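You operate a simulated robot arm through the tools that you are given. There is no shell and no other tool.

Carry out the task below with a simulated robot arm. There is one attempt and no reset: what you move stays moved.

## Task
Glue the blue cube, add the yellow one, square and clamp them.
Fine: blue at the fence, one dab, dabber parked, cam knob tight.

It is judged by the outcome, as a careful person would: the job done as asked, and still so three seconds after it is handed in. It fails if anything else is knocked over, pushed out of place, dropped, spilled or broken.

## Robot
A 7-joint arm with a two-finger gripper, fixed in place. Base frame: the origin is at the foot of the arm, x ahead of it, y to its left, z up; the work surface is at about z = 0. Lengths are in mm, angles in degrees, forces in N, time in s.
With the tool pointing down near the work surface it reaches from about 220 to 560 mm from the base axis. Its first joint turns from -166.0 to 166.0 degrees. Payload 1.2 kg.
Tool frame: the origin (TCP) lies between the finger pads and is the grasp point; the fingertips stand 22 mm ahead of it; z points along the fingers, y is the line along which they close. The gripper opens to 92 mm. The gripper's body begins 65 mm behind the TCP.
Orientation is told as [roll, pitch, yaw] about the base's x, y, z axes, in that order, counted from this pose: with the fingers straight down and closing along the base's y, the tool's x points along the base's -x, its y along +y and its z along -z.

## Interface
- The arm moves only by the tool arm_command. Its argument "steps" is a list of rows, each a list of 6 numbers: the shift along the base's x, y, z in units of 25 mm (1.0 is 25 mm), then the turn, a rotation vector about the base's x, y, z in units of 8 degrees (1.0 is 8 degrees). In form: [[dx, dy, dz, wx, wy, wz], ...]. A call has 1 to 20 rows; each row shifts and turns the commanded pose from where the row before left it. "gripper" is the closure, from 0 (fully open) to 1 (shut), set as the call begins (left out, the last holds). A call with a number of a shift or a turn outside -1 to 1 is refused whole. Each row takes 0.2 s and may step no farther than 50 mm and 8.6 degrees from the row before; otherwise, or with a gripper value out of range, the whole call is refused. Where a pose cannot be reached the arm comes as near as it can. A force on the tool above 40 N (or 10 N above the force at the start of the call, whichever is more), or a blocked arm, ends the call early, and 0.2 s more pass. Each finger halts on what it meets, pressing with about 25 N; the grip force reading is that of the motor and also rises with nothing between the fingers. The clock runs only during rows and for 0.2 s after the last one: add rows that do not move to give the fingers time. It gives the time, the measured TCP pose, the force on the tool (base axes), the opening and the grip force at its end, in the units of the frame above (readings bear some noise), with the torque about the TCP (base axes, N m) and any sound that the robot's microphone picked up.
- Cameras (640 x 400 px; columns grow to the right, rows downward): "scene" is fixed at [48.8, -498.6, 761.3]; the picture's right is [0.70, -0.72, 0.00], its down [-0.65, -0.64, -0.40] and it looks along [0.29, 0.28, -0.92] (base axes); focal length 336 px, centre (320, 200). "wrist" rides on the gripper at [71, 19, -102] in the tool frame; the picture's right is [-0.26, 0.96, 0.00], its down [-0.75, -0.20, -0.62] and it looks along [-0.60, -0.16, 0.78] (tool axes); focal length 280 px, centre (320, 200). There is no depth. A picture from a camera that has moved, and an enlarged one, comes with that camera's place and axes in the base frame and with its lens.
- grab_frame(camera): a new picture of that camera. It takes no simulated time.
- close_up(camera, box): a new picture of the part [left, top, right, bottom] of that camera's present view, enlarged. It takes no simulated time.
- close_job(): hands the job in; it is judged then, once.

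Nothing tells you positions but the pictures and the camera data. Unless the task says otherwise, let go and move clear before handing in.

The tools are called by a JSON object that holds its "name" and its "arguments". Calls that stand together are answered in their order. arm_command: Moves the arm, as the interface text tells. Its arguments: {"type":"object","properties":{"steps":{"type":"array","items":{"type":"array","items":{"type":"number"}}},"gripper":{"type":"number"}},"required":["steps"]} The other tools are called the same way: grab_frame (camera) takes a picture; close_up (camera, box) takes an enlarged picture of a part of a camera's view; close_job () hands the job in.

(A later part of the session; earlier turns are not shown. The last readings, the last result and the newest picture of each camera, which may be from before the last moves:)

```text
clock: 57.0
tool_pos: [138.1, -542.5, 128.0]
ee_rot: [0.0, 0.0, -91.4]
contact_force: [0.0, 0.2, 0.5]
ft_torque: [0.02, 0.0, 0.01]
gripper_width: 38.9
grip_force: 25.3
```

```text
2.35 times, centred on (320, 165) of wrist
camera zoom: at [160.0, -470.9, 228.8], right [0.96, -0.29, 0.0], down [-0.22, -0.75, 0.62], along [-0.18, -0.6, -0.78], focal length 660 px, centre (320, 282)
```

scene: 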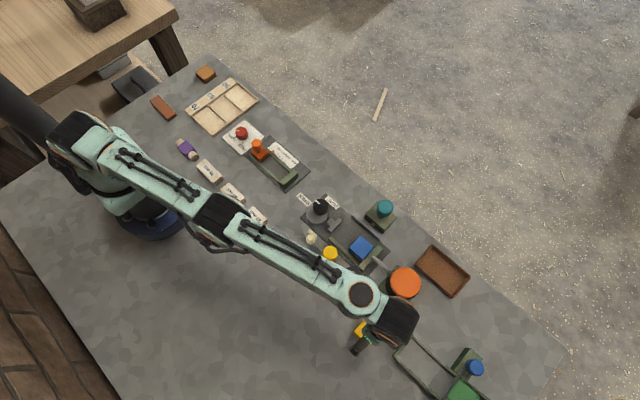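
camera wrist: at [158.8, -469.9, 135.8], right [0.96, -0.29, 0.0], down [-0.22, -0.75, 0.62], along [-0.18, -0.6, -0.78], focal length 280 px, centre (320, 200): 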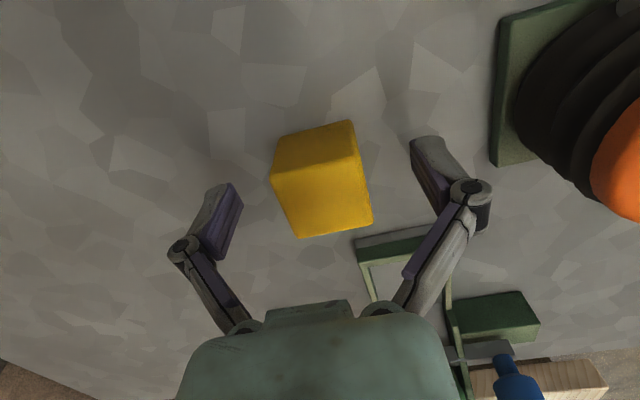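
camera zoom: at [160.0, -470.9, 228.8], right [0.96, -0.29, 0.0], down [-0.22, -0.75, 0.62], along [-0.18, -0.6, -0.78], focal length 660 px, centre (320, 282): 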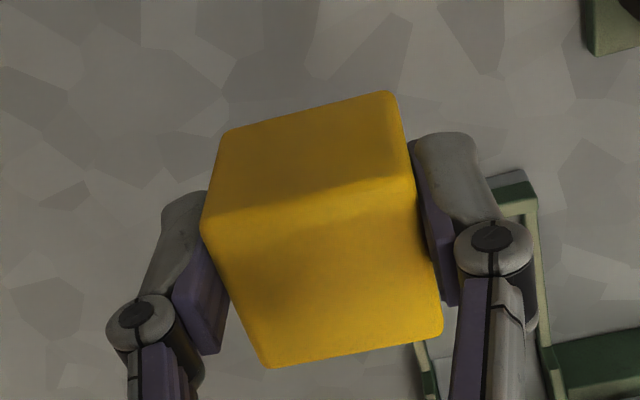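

It's still firmly held. I'll carry it slowly at this height to above the spot beside blue at about [260, −377].

{"name": "arm_command", "arguments": {"steps": [[0.15, 0.2, 0, 0, 0, 0.02], [0.3, 0.4, 0, 0, 0, 0.02], [0.3, 0.4, 0, 0, 0, 0.02], [0.3, 0.4, 0, 0, 0, 0.02], [0.3, 0.4, 0, 0, 0, 0.02], [0.3, 0.4, 0, 0, 0, 0.02], [0.3, 0.4, 0, 0, 0, 0.02], [0.3, 0.4, 0, 0, 0, 0.02], [0.3, 0.4, 0, 0, 0, 0.02], [0.3, 0.4, 0, 0, 0, 0], [0.3, 0.4, 0, 0, 0, 0], [0.3, 0.4, 0, 0, 0, 0], [0.3, 0.4, 0, 0, 0, 0], [0.3, 0.4, 0, 0, 0, 0], [0.3, 0.4, 0, 0, 0, 0], [0.3, 0.4, 0, 0, 0, 0], [0.23, 0.38, 0, 0, 0, 0], [0, 0, 0, 0, 0, 0]]}}

{"name": "grab_frame", "arguments": {"camera": "wrist"}}

{"name": "close_up", "arguments": {"camera": "wrist", "box": [220, 60, 420, 220]}}

{"name": "close_up", "arguments": {"camera": "scene", "box": [310, 190, 410, 270]}}

```text
clock: 60.8
tool_pos: [259.9, -378.2, 127.0]
ee_rot: [-0.1, 0.0, -90.1]
contact_force: [-0.5, 0.2, -0.6]
ft_torque: [-0.04, -0.02, -0.01]
gripper_width: 38.8
grip_force: 25.1
```

```text
taken
camera wrist: at [278.3, -306.4, 228.8], right [0.96, -0.26, 0.0], down [-0.21, -0.75, 0.63], along [-0.16, -0.6, -0.78], focal length 280 px, centre (320, 200)
```

wrist: 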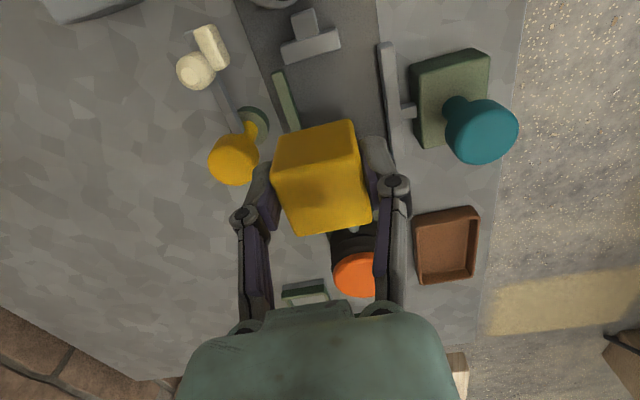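

```text
2.50 times, centred on (320, 140) of wrist
camera zoom: at [278.3, -306.4, 228.8], right [0.96, -0.26, 0.0], down [-0.21, -0.75, 0.63], along [-0.16, -0.6, -0.78], focal length 701 px, centre (320, 350)
```

zoom: 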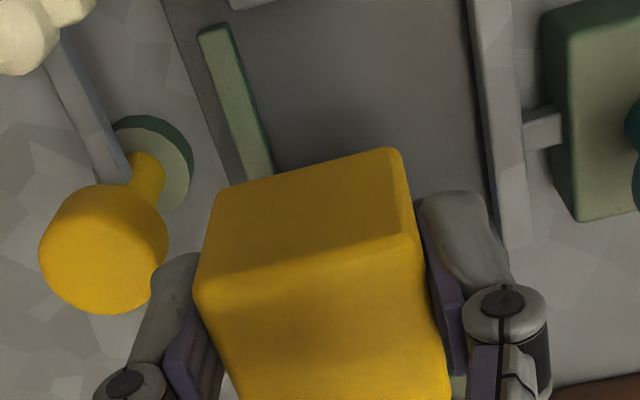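

```text
5.00 times, centred on (360, 230) of scene
camera zoom: at [48.8, -498.6, 761.3], right [0.7, -0.72, 0.0], down [-0.65, -0.64, -0.4], along [0.29, 0.28, -0.92], focal length 1678 px, centre (120, 50)
```

zoom: 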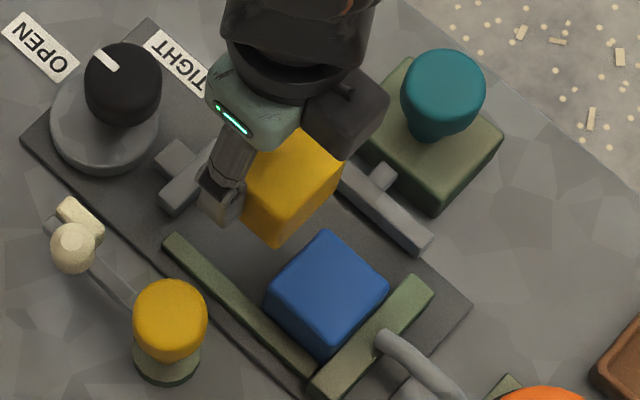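

Yellow's −y face is level with blue's glued face, so I'll shift +4 mm in y for clearance and then descend slowly.

{"name": "arm_command", "arguments": {"steps": [[0, 0.18, 0, 0, 0, 0], [0, 0, -0.2, 0, 0, 0], [0, 0, -0.4, 0, 0, 0], [0, 0, -0.4, 0, 0, 0], [0, 0, -0.4, 0, 0, 0], [0, 0, -0.4, 0, 0, 0], [0, 0, -0.4, 0, 0, 0], [0, 0, -0.3, 0, 0, 0], [0, 0, 0, 0, 0, 0]]}}

{"name": "grab_frame", "arguments": {"camera": "wrist"}}

{"name": "close_up", "arguments": {"camera": "scene", "box": [320, 195, 400, 265]}}

```text
clock: 62.8
tool_pos: [259.3, -373.2, 65.3]
ee_rot: [0.0, 0.0, -90.1]
contact_force: [-0.8, 0.2, 0.0]
ft_torque: [0.0, -0.01, 0.0]
gripper_width: 38.6
grip_force: 25.4
```

```text
taken
camera wrist: at [279.1, -301.4, 166.8], right [0.96, -0.26, 0.0], down [-0.21, -0.75, 0.63], along [-0.16, -0.6, -0.78], focal length 280 px, centre (320, 200)
```

wrist: 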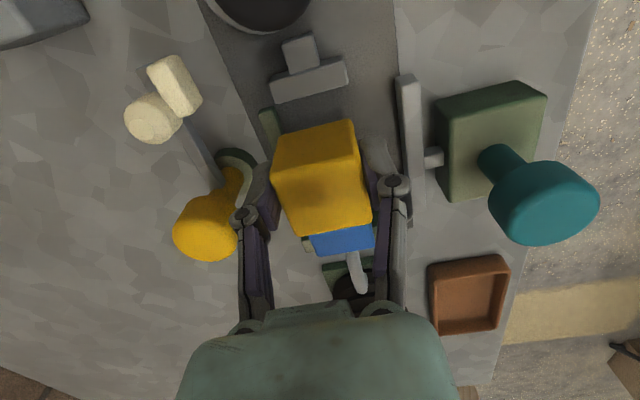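

```text
5.71 times, centred on (360, 230) of scene
camera zoom: at [48.8, -498.6, 761.3], right [0.7, -0.72, 0.0], down [-0.65, -0.64, -0.4], along [0.29, 0.28, -0.92], focal length 1918 px, centre (91, 29)
```

zoom: 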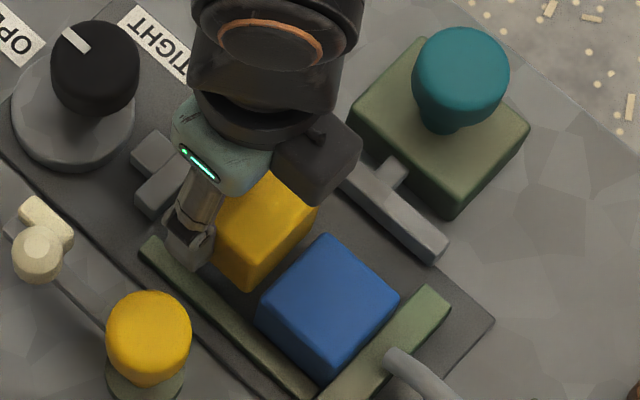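

There's a clear gap to blue. I'll continue down to just above the plate.

{"name": "arm_command", "arguments": {"steps": [[0, 0, -0.3, 0, 0, 0], [0, 0, -0.3, 0, 0, 0], [0, 0, -0.2, 0, 0, 0], [0, 0, 0, 0, 0, 0]]}}

{"name": "arm_command", "arguments": {"steps": [[0, 0, -0.06, 0, 0, 0], [0, 0, 0, 0, 0, 0]]}}

```text
clock: 63.8
tool_pos: [261.2, -372.3, 44.5]
ee_rot: [-0.1, -0.1, -90.2]
contact_force: [0.2, -1.0, -0.9]
ft_torque: [0.0, 0.01, 0.0]
gripper_width: 38.7
grip_force: 25.1
```

```text
clock: 64.4
tool_pos: [259.6, -372.1, 43.6]
ee_rot: [0.1, 0.0, -90.1]
contact_force: [0.3, 0.0, -0.7]
ft_torque: [-0.03, 0.0, -0.03]
gripper_width: 38.9
grip_force: 24.9
```

{"name": "arm_command", "arguments": {"steps": [[0, 0, -0.04, 0, 0, 0], [0, 0, -0.04, 0, 0, 0]]}}

{"name": "arm_command", "arguments": {"steps": [[0, 0, -0.04, 0, 0, 0], [0, 0, 0, 0, 0, 0]]}}

```text
clock: 65.0
tool_pos: [259.9, -372.2, 42.1]
ee_rot: [0.1, 0.0, -90.1]
contact_force: [0.2, 0.5, -0.1]
ft_torque: [-0.01, 0.04, -0.02]
gripper_width: 38.8
grip_force: 24.5
```

```text
clock: 65.6
tool_pos: [259.5, -372.6, 41.7]
ee_rot: [0.0, -0.1, -90.2]
contact_force: [-4.7, 3.6, 18.9]
ft_torque: [0.02, 0.15, -0.03]
gripper_width: 39.2
grip_force: 24.9
```

Yellow has touched the plate. I'll relieve the downward load, then slide slightly −x towards the fence and −y towards blue under force feedback.

{"name": "arm_command", "arguments": {"steps": [[0, 0, 0.03, 0, 0, 0], [-0.05, 0, 0, 0, 0, 0], [0, 0, 0, 0, 0, 0]]}}

{"name": "close_up", "arguments": {"camera": "wrist", "box": [220, 60, 420, 260]}}

```text
clock: 66.4
tool_pos: [259.4, -372.5, 42.2]
ee_rot: [0.0, 0.0, -90.2]
contact_force: [2.0, 0.0, 3.7]
ft_torque: [-0.08, -0.06, -0.04]
gripper_width: 38.8
grip_force: 25.1
```

```text
2.00 times, centred on (320, 160) of wrist
camera zoom: at [278.5, -300.6, 143.0], right [0.96, -0.26, 0.0], down [-0.21, -0.75, 0.62], along [-0.16, -0.6, -0.78], focal length 561 px, centre (320, 280)
```

zoom: 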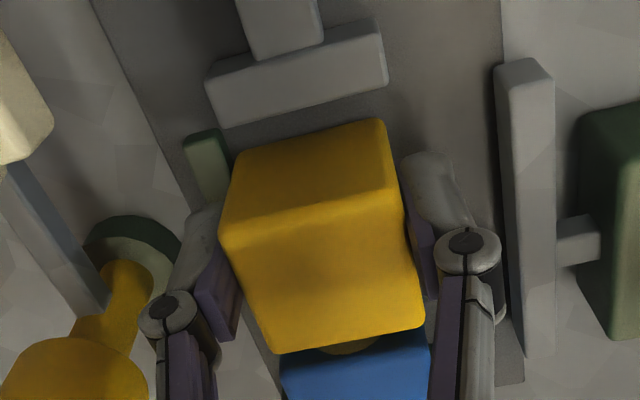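

I can see the glue dab in the gap of about 5 mm. I'll slide yellow −y in 1 mm steps until it meets blue.

{"name": "arm_command", "arguments": {"steps": [[-0.03, -0.04, 0, 0, 0, 0], [0, -0.04, 0, 0, 0, 0], [0, -0.04, 0, 0, 0, 0], [0, 0, 0, 0, 0, 0]]}}

{"name": "arm_command", "arguments": {"steps": [[0, -0.04, 0, 0, 0, 0], [0, 0, 0, 0, 0, 0]]}}

{"name": "close_up", "arguments": {"camera": "wrist", "box": [220, 60, 420, 260]}}

```text
clock: 67.4
tool_pos: [258.4, -375.4, 42.2]
ee_rot: [0.0, 0.1, -90.1]
contact_force: [0.3, -0.3, 0.4]
ft_torque: [-0.04, 0.01, -0.01]
gripper_width: 39.0
grip_force: 25.0
```

```text
clock: 68.0
tool_pos: [258.5, -376.4, 41.5]
ee_rot: [0.0, 0.0, -90.2]
contact_force: [-0.5, 0.3, -0.9]
ft_torque: [0.02, 0.02, 0.0]
gripper_width: 38.9
grip_force: 25.0
```

```text
2.00 times, centred on (320, 160) of wrist
camera zoom: at [277.6, -304.8, 143.1], right [0.96, -0.26, 0.0], down [-0.21, -0.75, 0.62], along [-0.16, -0.6, -0.78], focal length 561 px, centre (320, 280)
```

zoom: 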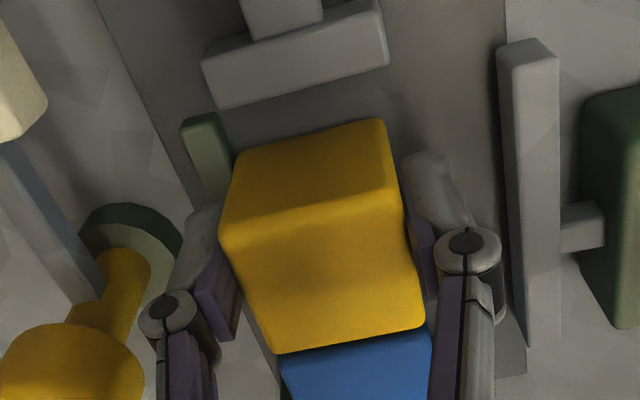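

It's almost touching blue. I'll continue in 1 mm steps.

{"name": "arm_command", "arguments": {"steps": [[0, -0.04, 0, 0, 0, 0], [0, 0, 0, 0, 0, 0]]}}

{"name": "arm_command", "arguments": {"steps": [[0, -0.04, 0, 0, 0, 0], [0, 0, 0, 0, 0, 0]]}}

```text
clock: 68.6
tool_pos: [259.0, -378.5, 41.6]
ee_rot: [0.0, 0.0, -90.1]
contact_force: [-0.4, -0.1, -1.0]
ft_torque: [0.0, -0.01, 0.01]
gripper_width: 38.9
grip_force: 25.7
```

```text
clock: 69.2
tool_pos: [257.4, -379.7, 41.7]
ee_rot: [0.0, 0.2, -90.1]
contact_force: [-0.2, 3.9, 0.6]
ft_torque: [0.03, 0.01, -0.02]
gripper_width: 38.9
grip_force: 24.9
```

There's first contact at 3.9 N. A small extra push will seat it.

{"name": "arm_command", "arguments": {"steps": [[0, -0.03, 0, 0, 0, 0], [0, 0, 0, 0, 0, 0]]}}

{"name": "close_up", "arguments": {"camera": "wrist", "box": [220, 60, 420, 260]}}

```text
clock: 69.8
tool_pos: [258.5, -379.0, 41.5]
ee_rot: [0.0, 0.0, -90.1]
contact_force: [0.7, 9.1, 1.2]
ft_torque: [0.12, -0.08, 0.02]
gripper_width: 38.9
grip_force: 25.3
```

```text
2.00 times, centred on (320, 160) of wrist
camera zoom: at [277.4, -307.2, 143.1], right [0.96, -0.26, 0.0], down [-0.2, -0.75, 0.62], along [-0.16, -0.6, -0.78], focal length 561 px, centre (320, 280)
```

zoom: 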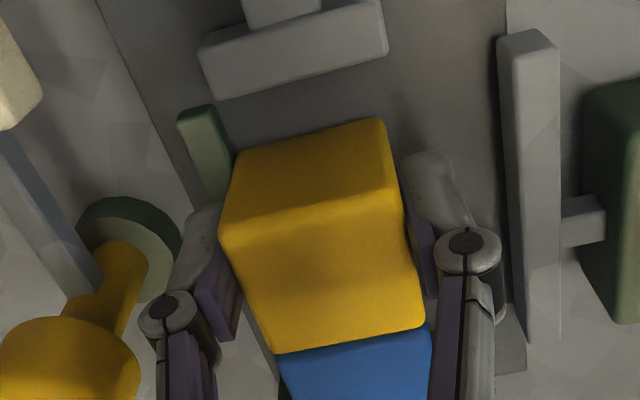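

Yellow is seated against blue. The left knuckle is close to the yellow dabber knob, so I'll open only to about 43 mm and lift straight up.

{"name": "arm_command", "arguments": {"steps": [[0, 0, 0, 0, 0, 0], [0, 0, 0, 0, 0, 0]], "gripper": 0.53}}

{"name": "arm_command", "arguments": {"steps": [[0, 0, 0.1, 0, 0, 0], [0, 0, 0.2, 0, 0, 0], [0, 0, 0.3, 0, 0, 0], [0, 0, 0.4, 0, 0, 0]]}}

{"name": "grab_frame", "arguments": {"camera": "wrist"}}

```text
clock: 70.4
tool_pos: [258.5, -379.7, 42.4]
ee_rot: [-0.1, 0.0, -90.1]
contact_force: [-0.3, -0.6, -0.2]
ft_torque: [-0.01, 0.03, -0.05]
gripper_width: 43.4
grip_force: 0.1
```

```text
clock: 71.4
tool_pos: [257.1, -380.5, 66.7]
ee_rot: [0.1, 0.0, -90.2]
contact_force: [0.6, -0.4, -0.2]
ft_torque: [-0.02, 0.01, 0.01]
gripper_width: 43.3
grip_force: 0.0
```

```text
taken
camera wrist: at [277.9, -308.0, 167.6], right [0.96, -0.26, 0.0], down [-0.21, -0.75, 0.62], along [-0.17, -0.6, -0.78], focal length 280 px, centre (320, 200)
```

wrist: 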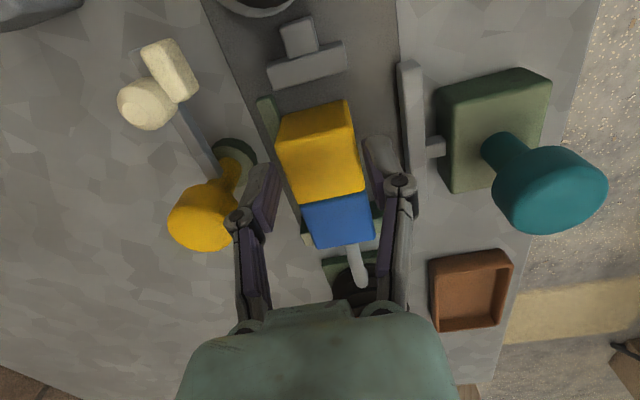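

Both cubes are in line. I'll rise further and inspect the teal squaring slide.

{"name": "arm_command", "arguments": {"steps": [[0, 0, 0.6, 0, 0, 0], [0, 0, 0.8, 0, 0, 0], [0, 0, 0.8, 0, 0, 0], [0, 0, 0.6, 0, 0, 0]]}}

{"name": "close_up", "arguments": {"camera": "wrist", "box": [230, 0, 520, 180]}}

{"name": "close_up", "arguments": {"camera": "scene", "box": [340, 185, 440, 265]}}

{"name": "close_up", "arguments": {"camera": "scene", "box": [290, 180, 390, 260]}}

```text
clock: 72.4
tool_pos: [257.4, -380.3, 137.3]
ee_rot: [0.0, 0.1, -90.1]
contact_force: [-0.1, -0.8, 0.5]
ft_torque: [0.0, 0.01, -0.03]
gripper_width: 43.3
grip_force: 0.1
```

```text
2.21 times, centred on (375, 90) of wrist
camera zoom: at [277.2, -308.9, 238.3], right [0.96, -0.26, 0.0], down [-0.21, -0.75, 0.62], along [-0.17, -0.6, -0.78], focal length 619 px, centre (199, 443)
```

zoom: 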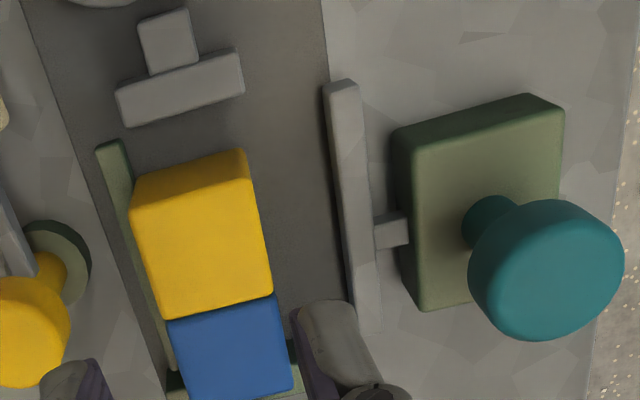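

```text
5.00 times, centred on (390, 225) of scene
camera zoom: at [48.8, -498.6, 761.3], right [0.7, -0.72, 0.0], down [-0.65, -0.64, -0.4], along [0.29, 0.28, -0.92], focal length 1678 px, centre (-30, 75)
```

zoom: 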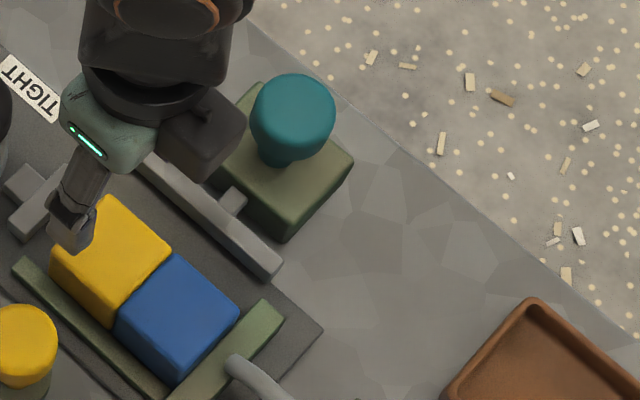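

```text
5.00 times, centred on (340, 220) of scene
camera zoom: at [48.8, -498.6, 761.3], right [0.7, -0.72, 0.0], down [-0.65, -0.64, -0.4], along [0.29, 0.28, -0.92], focal length 1678 px, centre (220, 100)
```

zoom: 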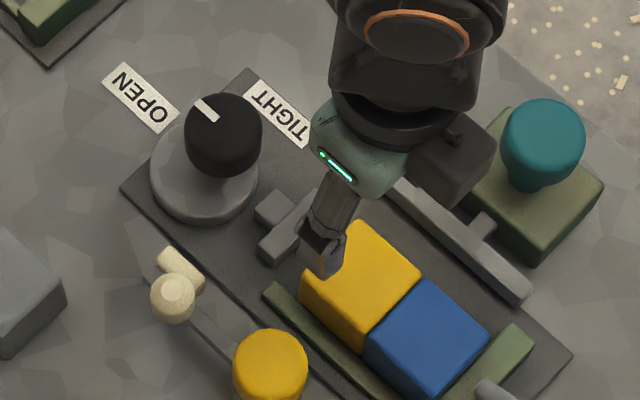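

The teal knob's axis is at about [351, −403] with its top near z 77, on a static olive block carrying a grey rod and bar. I'll hover over it and look closely for how it moves.

{"name": "arm_command", "arguments": {"steps": [[0.62, -0.15, 0, 0, 0, 0], [0.62, -0.15, 0, 0, 0, 0], [0.62, -0.15, 0, 0, 0, 0], [0.62, -0.15, 0, 0, 0, 0], [0.62, -0.15, 0, 0, 0, 0], [0.62, -0.15, 0, 0, 0, 0], [0, 0, 0, 0, 0, 0]], "gripper": 0.3}}

{"name": "grab_frame", "arguments": {"camera": "wrist"}}

{"name": "close_up", "arguments": {"camera": "wrist", "box": [200, 30, 440, 180]}}

{"name": "grab_frame", "arguments": {"camera": "scene"}}

```text
clock: 74.0
tool_pos: [351.1, -402.8, 136.7]
ee_rot: [0.0, 0.1, -90.1]
contact_force: [-0.5, 0.2, -0.6]
ft_torque: [0.0, -0.01, -0.01]
gripper_width: 64.6
grip_force: 0.1
```

```text
taken
camera wrist: at [370.5, -330.8, 238.0], right [0.96, -0.26, 0.0], down [-0.21, -0.75, 0.62], along [-0.17, -0.6, -0.78], focal length 280 px, centre (320, 200)
```

wrist: 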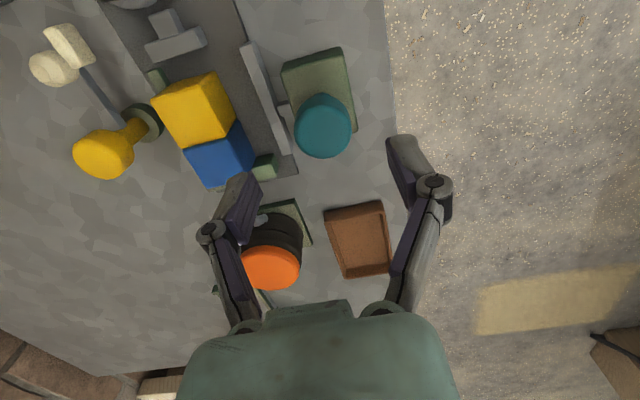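

```text
2.67 times, centred on (320, 105) of wrist
camera zoom: at [370.5, -330.8, 238.0], right [0.96, -0.26, 0.0], down [-0.21, -0.75, 0.62], along [-0.17, -0.6, -0.78], focal length 748 px, centre (320, 453)
```

zoom: 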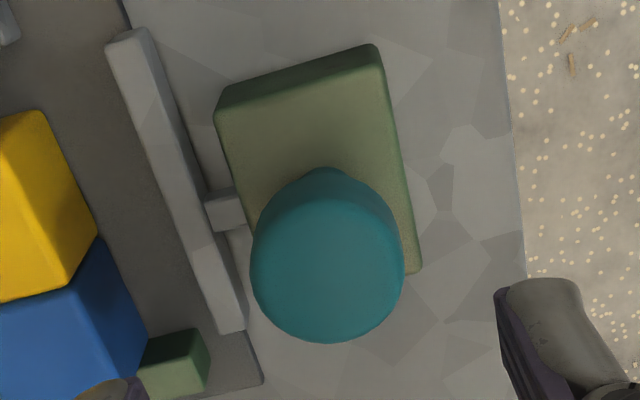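

```text
taken
```

scene: 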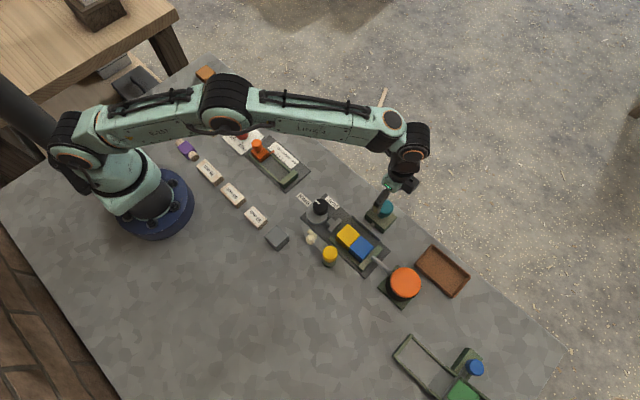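

Axis refined to [352, −404]. I'll descend around the teal knob with the fingertips at about z 50, above the block.

{"name": "arm_command", "arguments": {"steps": [[0.03, -0.05, -0.6, 0, 0, 0], [0, 0, -0.7, 0, 0, 0], [0, 0, -0.7, 0, 0, 0], [0, 0, -0.5, 0, 0, 0], [0, 0, 0, 0, 0, 0]]}}

{"name": "close_up", "arguments": {"camera": "wrist", "box": [200, 50, 440, 220]}}

{"name": "close_up", "arguments": {"camera": "scene", "box": [340, 175, 440, 255]}}

```text
clock: 75.2
tool_pos: [351.7, -404.1, 74.5]
ee_rot: [0.0, 0.0, -90.2]
contact_force: [0.5, 0.4, -0.5]
ft_torque: [0.0, 0.01, -0.01]
gripper_width: 64.7
grip_force: 0.0
```

```text
2.35 times, centred on (320, 135) of wrist
camera zoom: at [371.6, -332.7, 175.5], right [0.96, -0.26, 0.0], down [-0.21, -0.75, 0.63], along [-0.16, -0.6, -0.78], focal length 660 px, centre (320, 353)
```

zoom: 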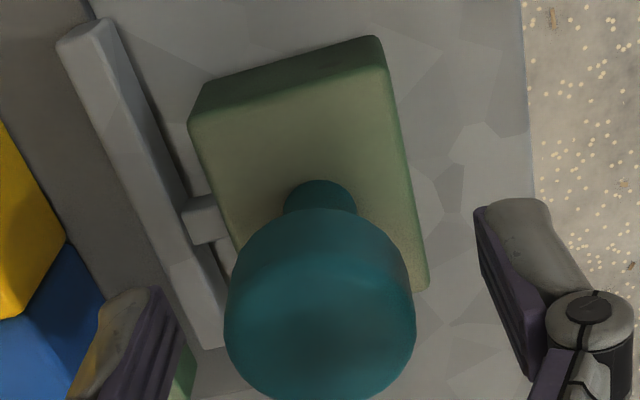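

```text
5.00 times, centred on (390, 215) of scene
camera zoom: at [48.8, -498.6, 761.3], right [0.7, -0.72, 0.0], down [-0.65, -0.64, -0.4], along [0.29, 0.28, -0.92], focal length 1678 px, centre (-30, 125)
```

zoom: 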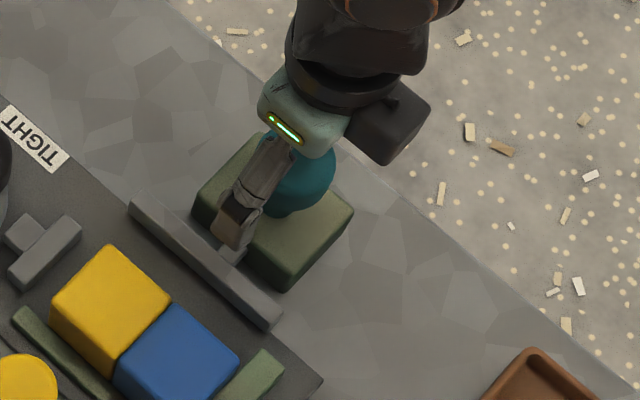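

The knob is between the fingers and clear of the block. I'll close on it.

{"name": "arm_command", "arguments": {"steps": [[0, 0, 0, 0, 0, 0], [0, 0, 0, 0, 0, 0], [0, 0, 0, 0, 0, 0]], "gripper": 1}}

{"name": "close_up", "arguments": {"camera": "wrist", "box": [200, 50, 440, 220]}}

```text
clock: 76.0
tool_pos: [352.1, -404.7, 73.8]
ee_rot: [0.0, 0.1, -90.1]
contact_force: [-0.7, 0.5, 1.6]
ft_torque: [0.03, 0.05, 0.02]
gripper_width: 32.9
grip_force: 28.4
```

```text
2.35 times, centred on (320, 135) of wrist
camera zoom: at [371.5, -332.7, 175.7], right [0.96, -0.26, 0.0], down [-0.21, -0.75, 0.63], along [-0.17, -0.6, -0.78], focal length 660 px, centre (320, 353)
```

zoom: 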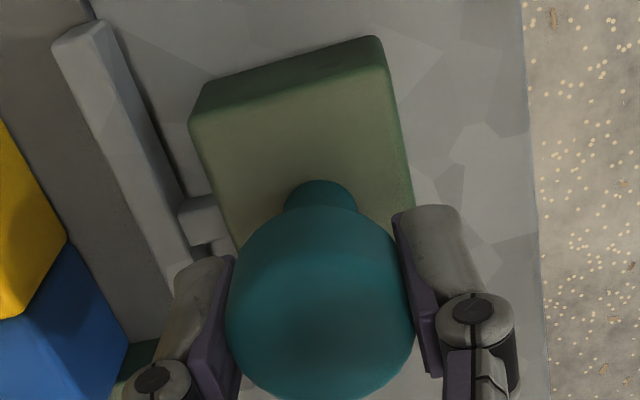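

Gripped at 33 mm. First test: a gentle 1 mm push in −x to see if the knob slides.

{"name": "arm_command", "arguments": {"steps": [[-0.04, 0, 0, 0, 0, 0], [0, 0, 0, 0, 0, 0]]}}

{"name": "close_up", "arguments": {"camera": "wrist", "box": [200, 50, 440, 220]}}

```text
clock: 76.6
tool_pos: [352.4, -404.2, 75.1]
ee_rot: [0.1, -0.1, -90.0]
contact_force: [10.8, -3.0, 0.7]
ft_torque: [-0.11, -0.17, -0.06]
gripper_width: 33.0
grip_force: 28.0
```

```text
2.35 times, centred on (320, 135) of wrist
camera zoom: at [371.0, -332.4, 175.9], right [0.96, -0.26, 0.0], down [-0.21, -0.75, 0.63], along [-0.16, -0.6, -0.78], focal length 660 px, centre (320, 353)
```

zoom: 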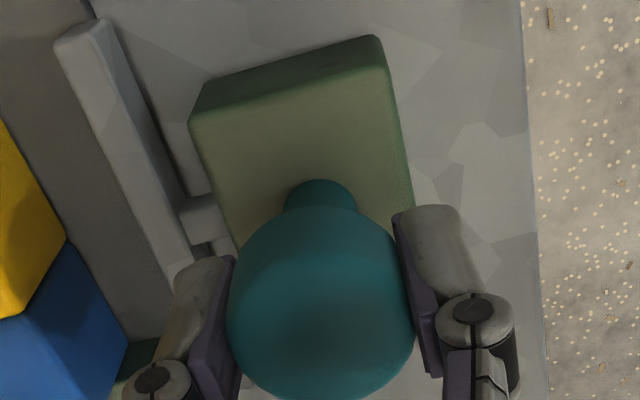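

It resisted at about 11 N for 1 mm, so it isn't a slide. I'll undo that and test a small rotation.

{"name": "arm_command", "arguments": {"steps": [[0.04, 0, 0, 0, 0, 0], [0, 0, 0, 0, 0, -0.5], [0, 0, 0, 0, 0, 0]]}}

{"name": "grab_frame", "arguments": {"camera": "wrist"}}

{"name": "close_up", "arguments": {"camera": "scene", "box": [340, 175, 440, 255]}}

```text
clock: 77.4
tool_pos: [353.2, -403.3, 74.5]
ee_rot: [0.2, 0.1, -94.0]
contact_force: [14.0, -0.7, 1.5]
ft_torque: [0.03, -0.17, 0.43]
gripper_width: 33.5
grip_force: 27.7
```

```text
taken
camera wrist: at [376.2, -333.1, 175.7], right [0.94, -0.33, 0.0], down [-0.26, -0.74, 0.62], along [-0.2, -0.59, -0.78], focal length 280 px, centre (320, 200)
```

wrist: 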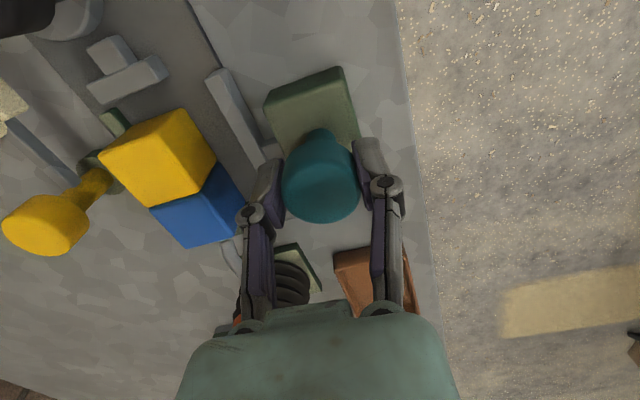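

```text
5.00 times, centred on (390, 215) of scene
camera zoom: at [48.8, -498.6, 761.3], right [0.7, -0.72, 0.0], down [-0.65, -0.64, -0.4], along [0.29, 0.28, -0.92], focal length 1678 px, centre (-30, 125)
```

zoom: 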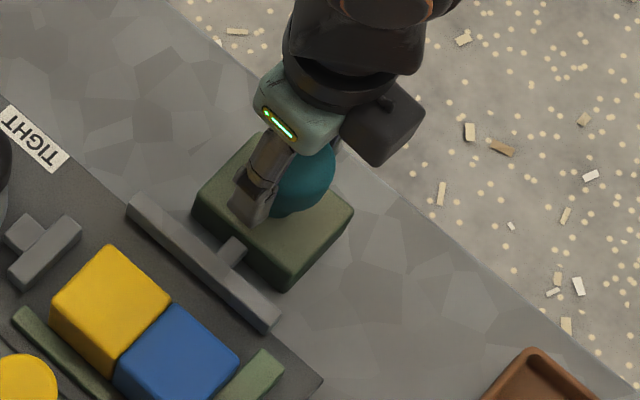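

Clockwise meets resistance at 0.43 N·m. I'll rotate back and test the other direction slightly.

{"name": "arm_command", "arguments": {"steps": [[0, 0, 0, 0, 0, 0.5], [0, 0, 0, 0, 0, 0]]}}

{"name": "arm_command", "arguments": {"steps": [[0, 0, 0, 0, 0, 0.4], [0, 0, 0, 0, 0, 0]]}}

{"name": "close_up", "arguments": {"camera": "scene", "box": [340, 175, 440, 255]}}

```text
clock: 78.0
tool_pos: [353.6, -404.3, 74.0]
ee_rot: [0.0, 0.0, -90.0]
contact_force: [14.1, -6.0, 1.3]
ft_torque: [-0.07, -0.21, -0.22]
gripper_width: 33.7
grip_force: 28.0
```

```text
clock: 78.6
tool_pos: [350.0, -404.6, 74.1]
ee_rot: [0.1, -0.1, -86.9]
contact_force: [14.5, -10.3, 1.5]
ft_torque: [-0.17, -0.18, -0.42]
gripper_width: 33.7
grip_force: 28.0
```

```text
5.00 times, centred on (390, 215) of scene
camera zoom: at [48.8, -498.6, 761.3], right [0.7, -0.72, 0.0], down [-0.65, -0.64, -0.4], along [0.29, 0.28, -0.92], focal length 1678 px, centre (-30, 125)
```

zoom: 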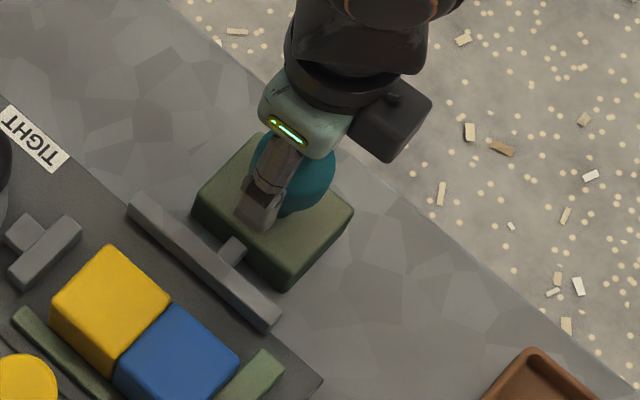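

Rotation is resisted both ways, so the knob isn't rotary. I'll return the yaw and probe the x behaviour again.

{"name": "arm_command", "arguments": {"steps": [[0, 0, 0, 0, 0, -0.4], [0, 0, 0, 0, 0, 0]]}}

{"name": "arm_command", "arguments": {"steps": [[0.02, 0, 0, 0, 0, 0], [0, 0, 0, 0, 0, 0]]}}

{"name": "arm_command", "arguments": {"steps": [[0.02, 0, 0, 0, 0, 0], [0, 0, 0, 0, 0, 0]]}}

```text
clock: 79.2
tool_pos: [352.0, -405.0, 74.4]
ee_rot: [0.1, 0.0, -90.0]
contact_force: [12.4, -6.0, 1.5]
ft_torque: [-0.08, -0.18, 0.21]
gripper_width: 33.5
grip_force: 28.5
```

```text
clock: 79.8
tool_pos: [350.7, -403.6, 74.1]
ee_rot: [0.0, 0.0, -90.1]
contact_force: [11.1, -6.6, 1.3]
ft_torque: [-0.04, -0.16, 0.05]
gripper_width: 33.6
grip_force: 28.5
```

```text
clock: 80.4
tool_pos: [351.4, -402.8, 73.7]
ee_rot: [0.0, 0.2, -90.2]
contact_force: [2.1, -2.3, 1.2]
ft_torque: [-0.03, -0.02, 0.02]
gripper_width: 33.1
grip_force: 28.1
```

The x force shows hysteresis, which fits a slide with friction. I'll push −x in 1 mm steps and watch both force and bar.

{"name": "arm_command", "arguments": {"steps": [[-0.04, 0, 0, 0, 0, 0], [-0.04, 0, 0, 0, 0, 0], [0, 0, 0, 0, 0, 0]]}}

{"name": "arm_command", "arguments": {"steps": [[-0.04, 0, 0, 0, 0, 0], [0, 0, 0, 0, 0, 0]]}}

{"name": "close_up", "arguments": {"camera": "wrist", "box": [200, 50, 440, 220]}}

{"name": "close_up", "arguments": {"camera": "scene", "box": [340, 175, 440, 255]}}

```text
clock: 81.2
tool_pos: [351.1, -402.8, 74.0]
ee_rot: [0.2, -0.1, -90.0]
contact_force: [12.8, -6.2, 1.3]
ft_torque: [-0.12, -0.18, -0.08]
gripper_width: 33.4
grip_force: 27.5
```

```text
clock: 81.8
tool_pos: [351.8, -403.8, 74.1]
ee_rot: [0.2, -0.2, -89.9]
contact_force: [30.2, -10.7, 1.6]
ft_torque: [0.07, -0.39, -0.07]
gripper_width: 33.2
grip_force: 28.7
```

```text
2.35 times, centred on (320, 135) of wrist
camera zoom: at [370.5, -331.3, 176.3], right [0.97, -0.26, 0.01], down [-0.21, -0.75, 0.63], along [-0.16, -0.61, -0.78], focal length 660 px, centre (320, 353)
```

zoom: 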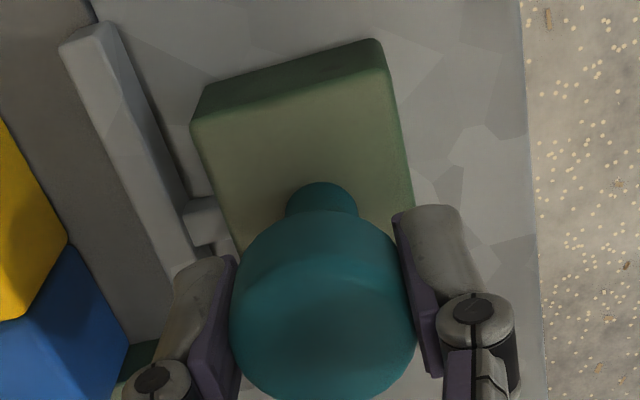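

```text
5.00 times, centred on (390, 215) of scene
camera zoom: at [48.8, -498.6, 761.3], right [0.7, -0.72, 0.0], down [-0.65, -0.64, -0.4], along [0.29, 0.28, -0.92], focal length 1678 px, centre (-30, 125)
```

zoom: 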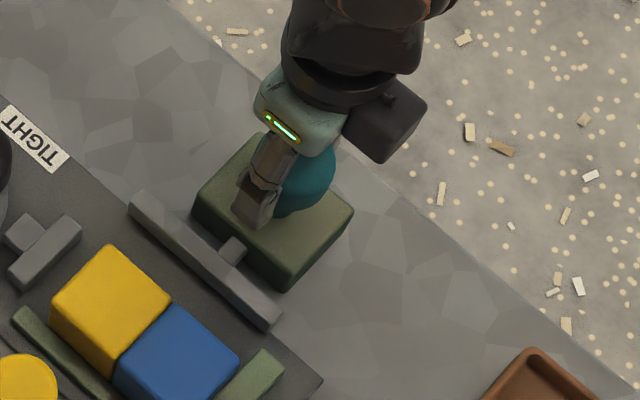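

The knob won't slide in x, but its vertical force has stayed low and the bar moved slightly when I gripped, so it may be a press-down plunger. I'll relieve x and test a small downward push.

{"name": "arm_command", "arguments": {"steps": [[0.06, 0.02, 0, 0, 0, 0], [0, 0, 0, 0, 0, 0]]}}

{"name": "arm_command", "arguments": {"steps": [[0.02, 0.01, -0.04, 0, 0, 0], [0, 0, -0.04, 0, 0, 0], [0, 0, 0, 0, 0, 0]]}}

{"name": "close_up", "arguments": {"camera": "wrist", "box": [200, 50, 440, 220]}}

{"name": "close_up", "arguments": {"camera": "scene", "box": [340, 175, 440, 255]}}

```text
clock: 82.4
tool_pos: [351.1, -404.5, 73.9]
ee_rot: [0.1, -0.1, -90.2]
contact_force: [23.5, -9.1, 1.1]
ft_torque: [-0.22, -0.38, 0.1]
gripper_width: 33.4
grip_force: 27.6
```

```text
clock: 83.2
tool_pos: [350.7, -402.9, 73.0]
ee_rot: [0.1, -0.1, -90.1]
contact_force: [22.0, -11.3, 1.6]
ft_torque: [-0.12, -0.37, -0.08]
gripper_width: 33.6
grip_force: 28.2
```

```text
2.35 times, centred on (320, 135) of wrist
camera zoom: at [371.2, -331.3, 173.6], right [0.96, -0.26, 0.0], down [-0.21, -0.75, 0.63], along [-0.16, -0.6, -0.78], focal length 660 px, centre (320, 353)
```

zoom: 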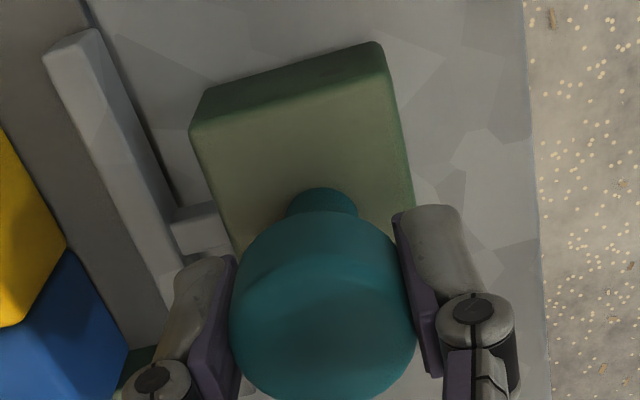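

```text
5.00 times, centred on (390, 215) of scene
camera zoom: at [48.8, -498.6, 761.3], right [0.7, -0.72, 0.0], down [-0.65, -0.64, -0.4], along [0.29, 0.28, -0.92], focal length 1678 px, centre (-30, 125)
```

zoom: 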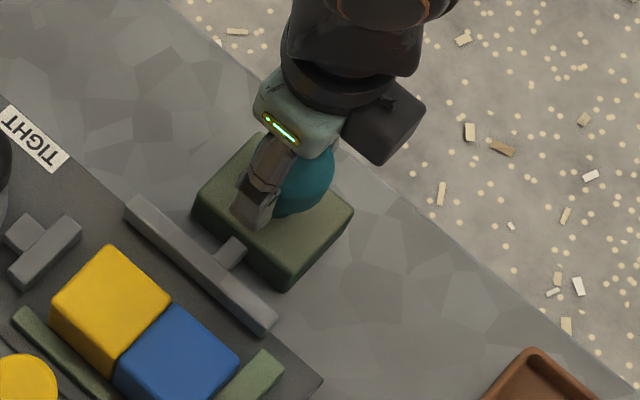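

Confirmed: pushing the knob down extends the bar towards the cubes. I'll open to relieve the side load, see whether it springs back, and regrip centred.

{"name": "arm_command", "arguments": {"steps": [[0, 0, 0, 0, 0, 0], [0, 0, 0, 0, 0, 0]], "gripper": 0.4}}

{"name": "close_up", "arguments": {"camera": "wrist", "box": [200, 50, 440, 220]}}

{"name": "close_up", "arguments": {"camera": "scene", "box": [340, 175, 440, 255]}}

```text
clock: 83.8
tool_pos: [351.3, -402.2, 71.7]
ee_rot: [-0.2, 0.1, -90.2]
contact_force: [0.1, 0.4, 0.1]
ft_torque: [-0.03, 0.01, 0.03]
gripper_width: 55.1
grip_force: 0.1
```

```text
2.35 times, centred on (320, 135) of wrist
camera zoom: at [370.6, -331.0, 173.1], right [0.96, -0.26, 0.0], down [-0.21, -0.75, 0.62], along [-0.17, -0.6, -0.78], focal length 660 px, centre (320, 353)
```

zoom: 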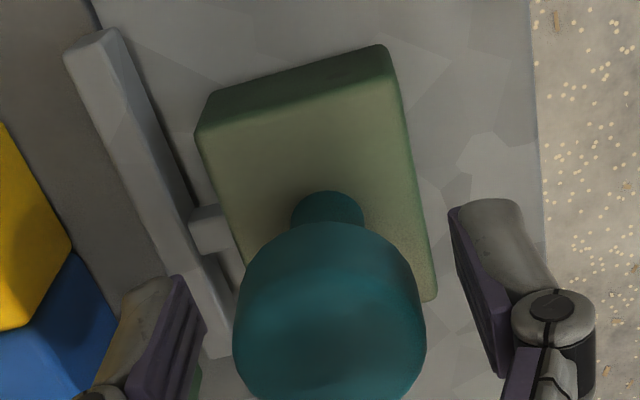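

```text
5.00 times, centred on (390, 215) of scene
camera zoom: at [48.8, -498.6, 761.3], right [0.7, -0.72, 0.0], down [-0.65, -0.64, -0.4], along [0.29, 0.28, -0.92], focal length 1678 px, centre (-30, 125)
```

zoom: 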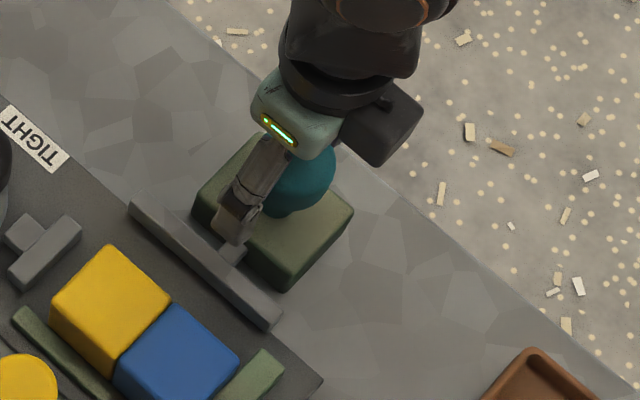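

The bar springs back on release, so it's a sprung plunger: press to square, then let go. I'll rise, close the fingers and press the knob top from above.

{"name": "arm_command", "arguments": {"steps": [[0, 0, 0.5, 0, 0, 0], [0, 0, 0.8, 0, 0, 0], [0, 0, 0.8, 0, 0, 0], [0.03, -0.06, 0.3, 0, 0, 0]]}}

{"name": "arm_command", "arguments": {"steps": [[0, 0, 0, 0, 0, 0], [0, 0, 0, 0, 0, 0], [0, 0, 0, 0, 0, 0]], "gripper": 1}}

{"name": "grab_frame", "arguments": {"camera": "wrist"}}

```text
clock: 84.8
tool_pos: [352.4, -402.6, 132.0]
ee_rot: [0.0, 0.0, -90.1]
contact_force: [0.5, -0.8, -0.1]
ft_torque: [-0.03, -0.03, 0.02]
gripper_width: 55.1
grip_force: 0.1
```

```text
clock: 85.6
tool_pos: [352.4, -402.9, 131.0]
ee_rot: [0.0, 0.0, -90.1]
contact_force: [0.4, -0.1, -0.6]
ft_torque: [0.01, 0.02, -0.01]
gripper_width: 0.0
grip_force: 24.5
```

```text
taken
camera wrist: at [372.2, -332.0, 232.8], right [0.96, -0.26, 0.0], down [-0.21, -0.75, 0.62], along [-0.16, -0.6, -0.78], focal length 280 px, centre (320, 200)
```

wrist: 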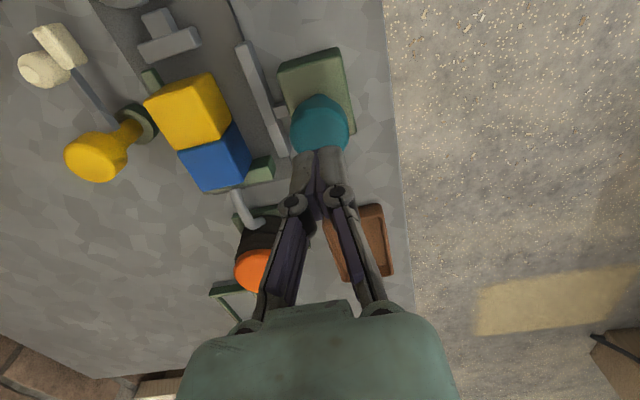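

Fingers closed above the knob. I'll descend to contact.

{"name": "arm_command", "arguments": {"steps": [[0, -0.05, -0.4, 0, 0, 0], [0, 0, -0.4, 0, 0, 0], [0, 0, -0.2, 0, 0, 0], [0, 0, 0, 0, 0, 0]]}}

{"name": "arm_command", "arguments": {"steps": [[0, 0, -0.1, 0, 0, 0], [0, 0, -0.1, 0, 0, 0], [0, 0, 0, 0, 0, 0]]}}

{"name": "grab_frame", "arguments": {"camera": "wrist"}}

```text
clock: 86.6
tool_pos: [352.1, -405.7, 105.7]
ee_rot: [0.0, -0.1, -90.1]
contact_force: [-0.2, 0.1, -0.9]
ft_torque: [-0.01, -0.02, 0.0]
gripper_width: 0.0
grip_force: 24.9
```

```text
clock: 87.4
tool_pos: [351.4, -403.9, 102.6]
ee_rot: [0.0, -0.1, -90.1]
contact_force: [0.6, 0.3, 0.8]
ft_torque: [-0.02, -0.04, -0.01]
gripper_width: 5.8
grip_force: 28.4
```

```text
taken
camera wrist: at [372.0, -333.4, 203.0], right [0.96, -0.26, 0.0], down [-0.21, -0.75, 0.63], along [-0.16, -0.6, -0.78], focal length 280 px, centre (320, 200)
```

wrist: 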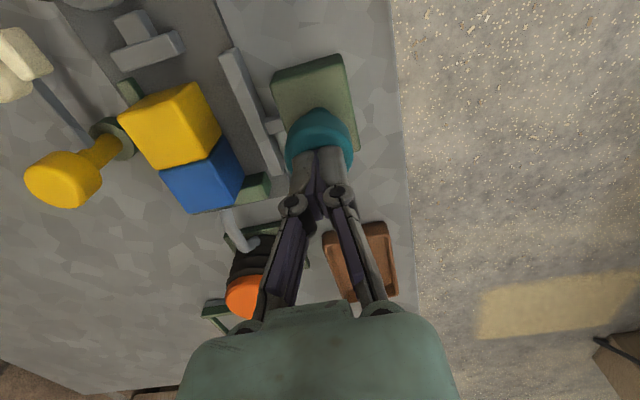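

The domed knob is parting the closed fingertips (5.8 mm), which isn't a clean push. Gripping the knob sides and pushing down worked well, so I'll rise, reopen and do that.

{"name": "arm_command", "arguments": {"steps": [[0, 0, 0.4, 0, 0, 0], [0, 0, 0.6, 0, 0, 0]]}}

{"name": "arm_command", "arguments": {"steps": [[0, 0, 0, 0, 0, 0], [0, 0, 0, 0, 0, 0], [0, 0, -0.5, 0, 0, 0], [0, 0, -0.7, 0, 0, 0], [0, 0, -0.6, 0, 0, 0], [0, 0, -0.3, 0, 0, 0], [0, 0, 0, 0, 0, 0]], "gripper": 0.3}}

{"name": "close_up", "arguments": {"camera": "wrist", "box": [200, 50, 440, 220]}}

```text
clock: 88.0
tool_pos: [351.6, -405.2, 126.8]
ee_rot: [0.0, -0.1, -90.1]
contact_force: [0.3, -0.3, -0.2]
ft_torque: [0.05, 0.01, 0.0]
gripper_width: 0.0
grip_force: 28.0
```

```text
clock: 89.6
tool_pos: [351.7, -406.1, 74.3]
ee_rot: [0.0, 0.0, -90.0]
contact_force: [0.7, -0.2, -0.3]
ft_torque: [0.0, -0.01, -0.07]
gripper_width: 64.4
grip_force: 0.2
```

```text
2.35 times, centred on (320, 135) of wrist
camera zoom: at [372.0, -334.2, 175.5], right [0.96, -0.26, 0.0], down [-0.21, -0.75, 0.62], along [-0.17, -0.6, -0.78], focal length 660 px, centre (320, 353)
```

zoom: 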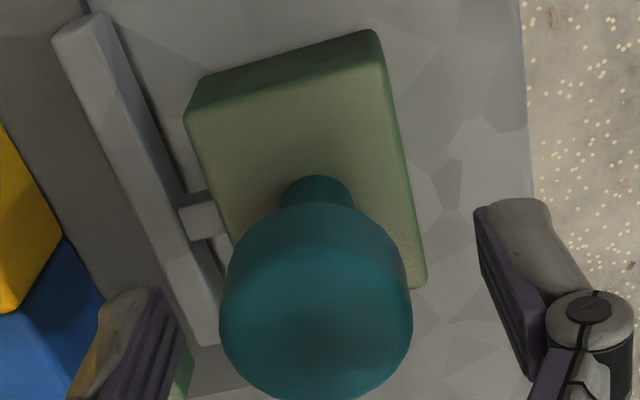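

I'm centred around the knob again. I'll close, then press down in small steps.

{"name": "arm_command", "arguments": {"steps": [[0, 0.03, 0, 0, 0, 0], [0, 0, 0, 0, 0, 0], [0, 0, 0, 0, 0, 0]], "gripper": 1}}

{"name": "arm_command", "arguments": {"steps": [[0, 0, -0.08, 0, 0, 0], [0, 0, -0.08, 0, 0, 0], [0, 0, 0, 0, 0, 0]]}}

{"name": "close_up", "arguments": {"camera": "wrist", "box": [200, 50, 440, 220]}}

{"name": "close_up", "arguments": {"camera": "scene", "box": [340, 175, 440, 255]}}

```text
clock: 90.4
tool_pos: [351.6, -406.1, 74.3]
ee_rot: [0.0, 0.1, -90.2]
contact_force: [-3.7, -2.0, 1.5]
ft_torque: [-0.06, 0.06, 0.06]
gripper_width: 33.5
grip_force: 28.0
```

```text
clock: 91.2
tool_pos: [351.8, -406.1, 70.3]
ee_rot: [-0.1, -0.1, -90.2]
contact_force: [-3.9, -12.3, 0.8]
ft_torque: [-0.26, 0.03, 0.08]
gripper_width: 33.6
grip_force: 28.1
```

```text
2.35 times, centred on (320, 135) of wrist
camera zoom: at [371.6, -333.6, 172.0], right [0.96, -0.27, 0.0], down [-0.21, -0.75, 0.63], along [-0.17, -0.6, -0.78], focal length 660 px, centre (320, 353)
```

zoom: 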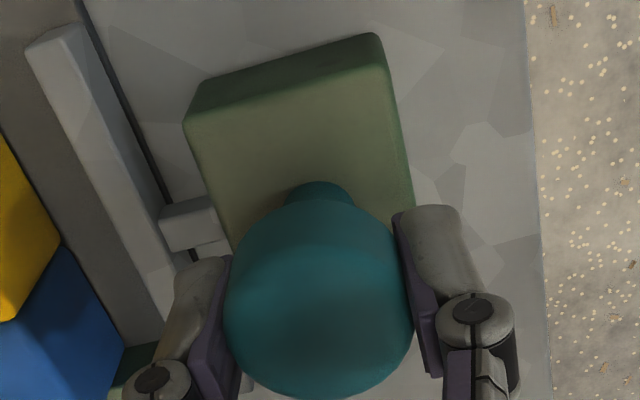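

```text
5.00 times, centred on (390, 215) of scene
camera zoom: at [48.8, -498.6, 761.3], right [0.7, -0.72, 0.0], down [-0.65, -0.64, -0.4], along [0.29, 0.28, -0.92], focal length 1678 px, centre (-30, 125)
```

zoom: 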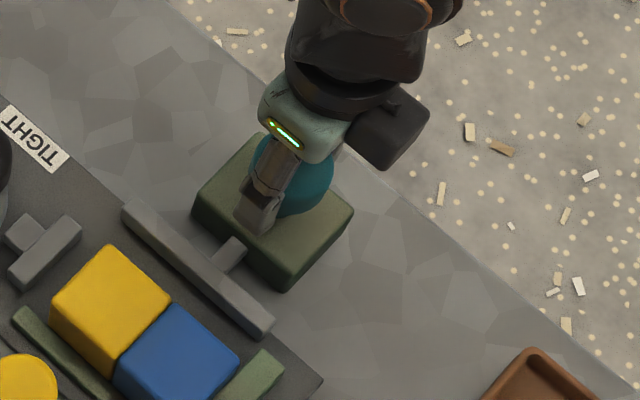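

The bar advances a bit more than 1 mm per mm pressed. I'll relieve the y load and keep pressing while tracking the bar.

{"name": "arm_command", "arguments": {"steps": [[-0.005, -0.03, -0.08, 0, 0, 0], [0, 0, -0.08, 0, 0, 0], [0, 0, -0.08, 0, 0, 0], [0, 0, 0, 0, 0, 0]]}}

{"name": "arm_command", "arguments": {"steps": [[0, 0, -0.08, 0, 0, 0], [0, 0, -0.08, 0, 0, 0], [0, 0, 0, 0, 0, 0]]}}

{"name": "grab_frame", "arguments": {"camera": "wrist"}}

{"name": "close_up", "arguments": {"camera": "scene", "box": [340, 175, 440, 255]}}

```text
clock: 92.2
tool_pos: [351.9, -406.4, 63.5]
ee_rot: [-0.1, 0.0, -90.2]
contact_force: [-10.0, -7.7, 1.6]
ft_torque: [-0.11, 0.15, 0.03]
gripper_width: 33.4
grip_force: 27.9
```

```text
clock: 93.0
tool_pos: [352.1, -405.6, 59.7]
ee_rot: [0.0, 0.1, -90.2]
contact_force: [-14.1, -10.1, 3.0]
ft_torque: [-0.03, 0.18, 0.08]
gripper_width: 33.1
grip_force: 28.0
```

```text
taken
camera wrist: at [371.8, -333.9, 161.7], right [0.96, -0.26, 0.0], down [-0.21, -0.75, 0.63], along [-0.17, -0.6, -0.78], focal length 280 px, centre (320, 200)
```

wrist: 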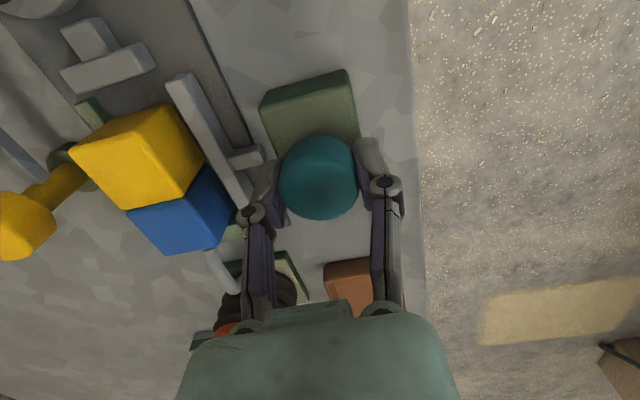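

```text
5.00 times, centred on (390, 215) of scene
camera zoom: at [48.8, -498.6, 761.3], right [0.7, -0.72, 0.0], down [-0.65, -0.64, -0.4], along [0.29, 0.28, -0.92], focal length 1678 px, centre (-30, 125)
```

zoom: 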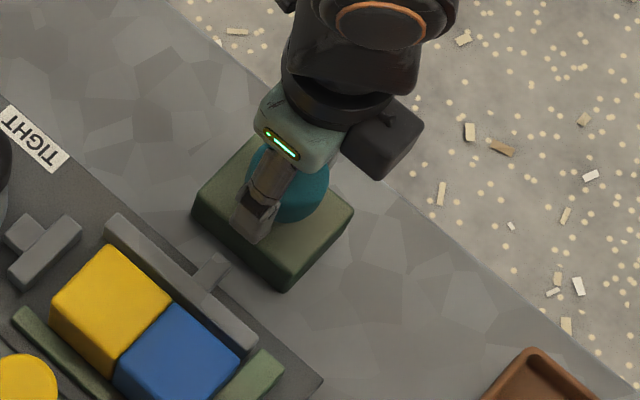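

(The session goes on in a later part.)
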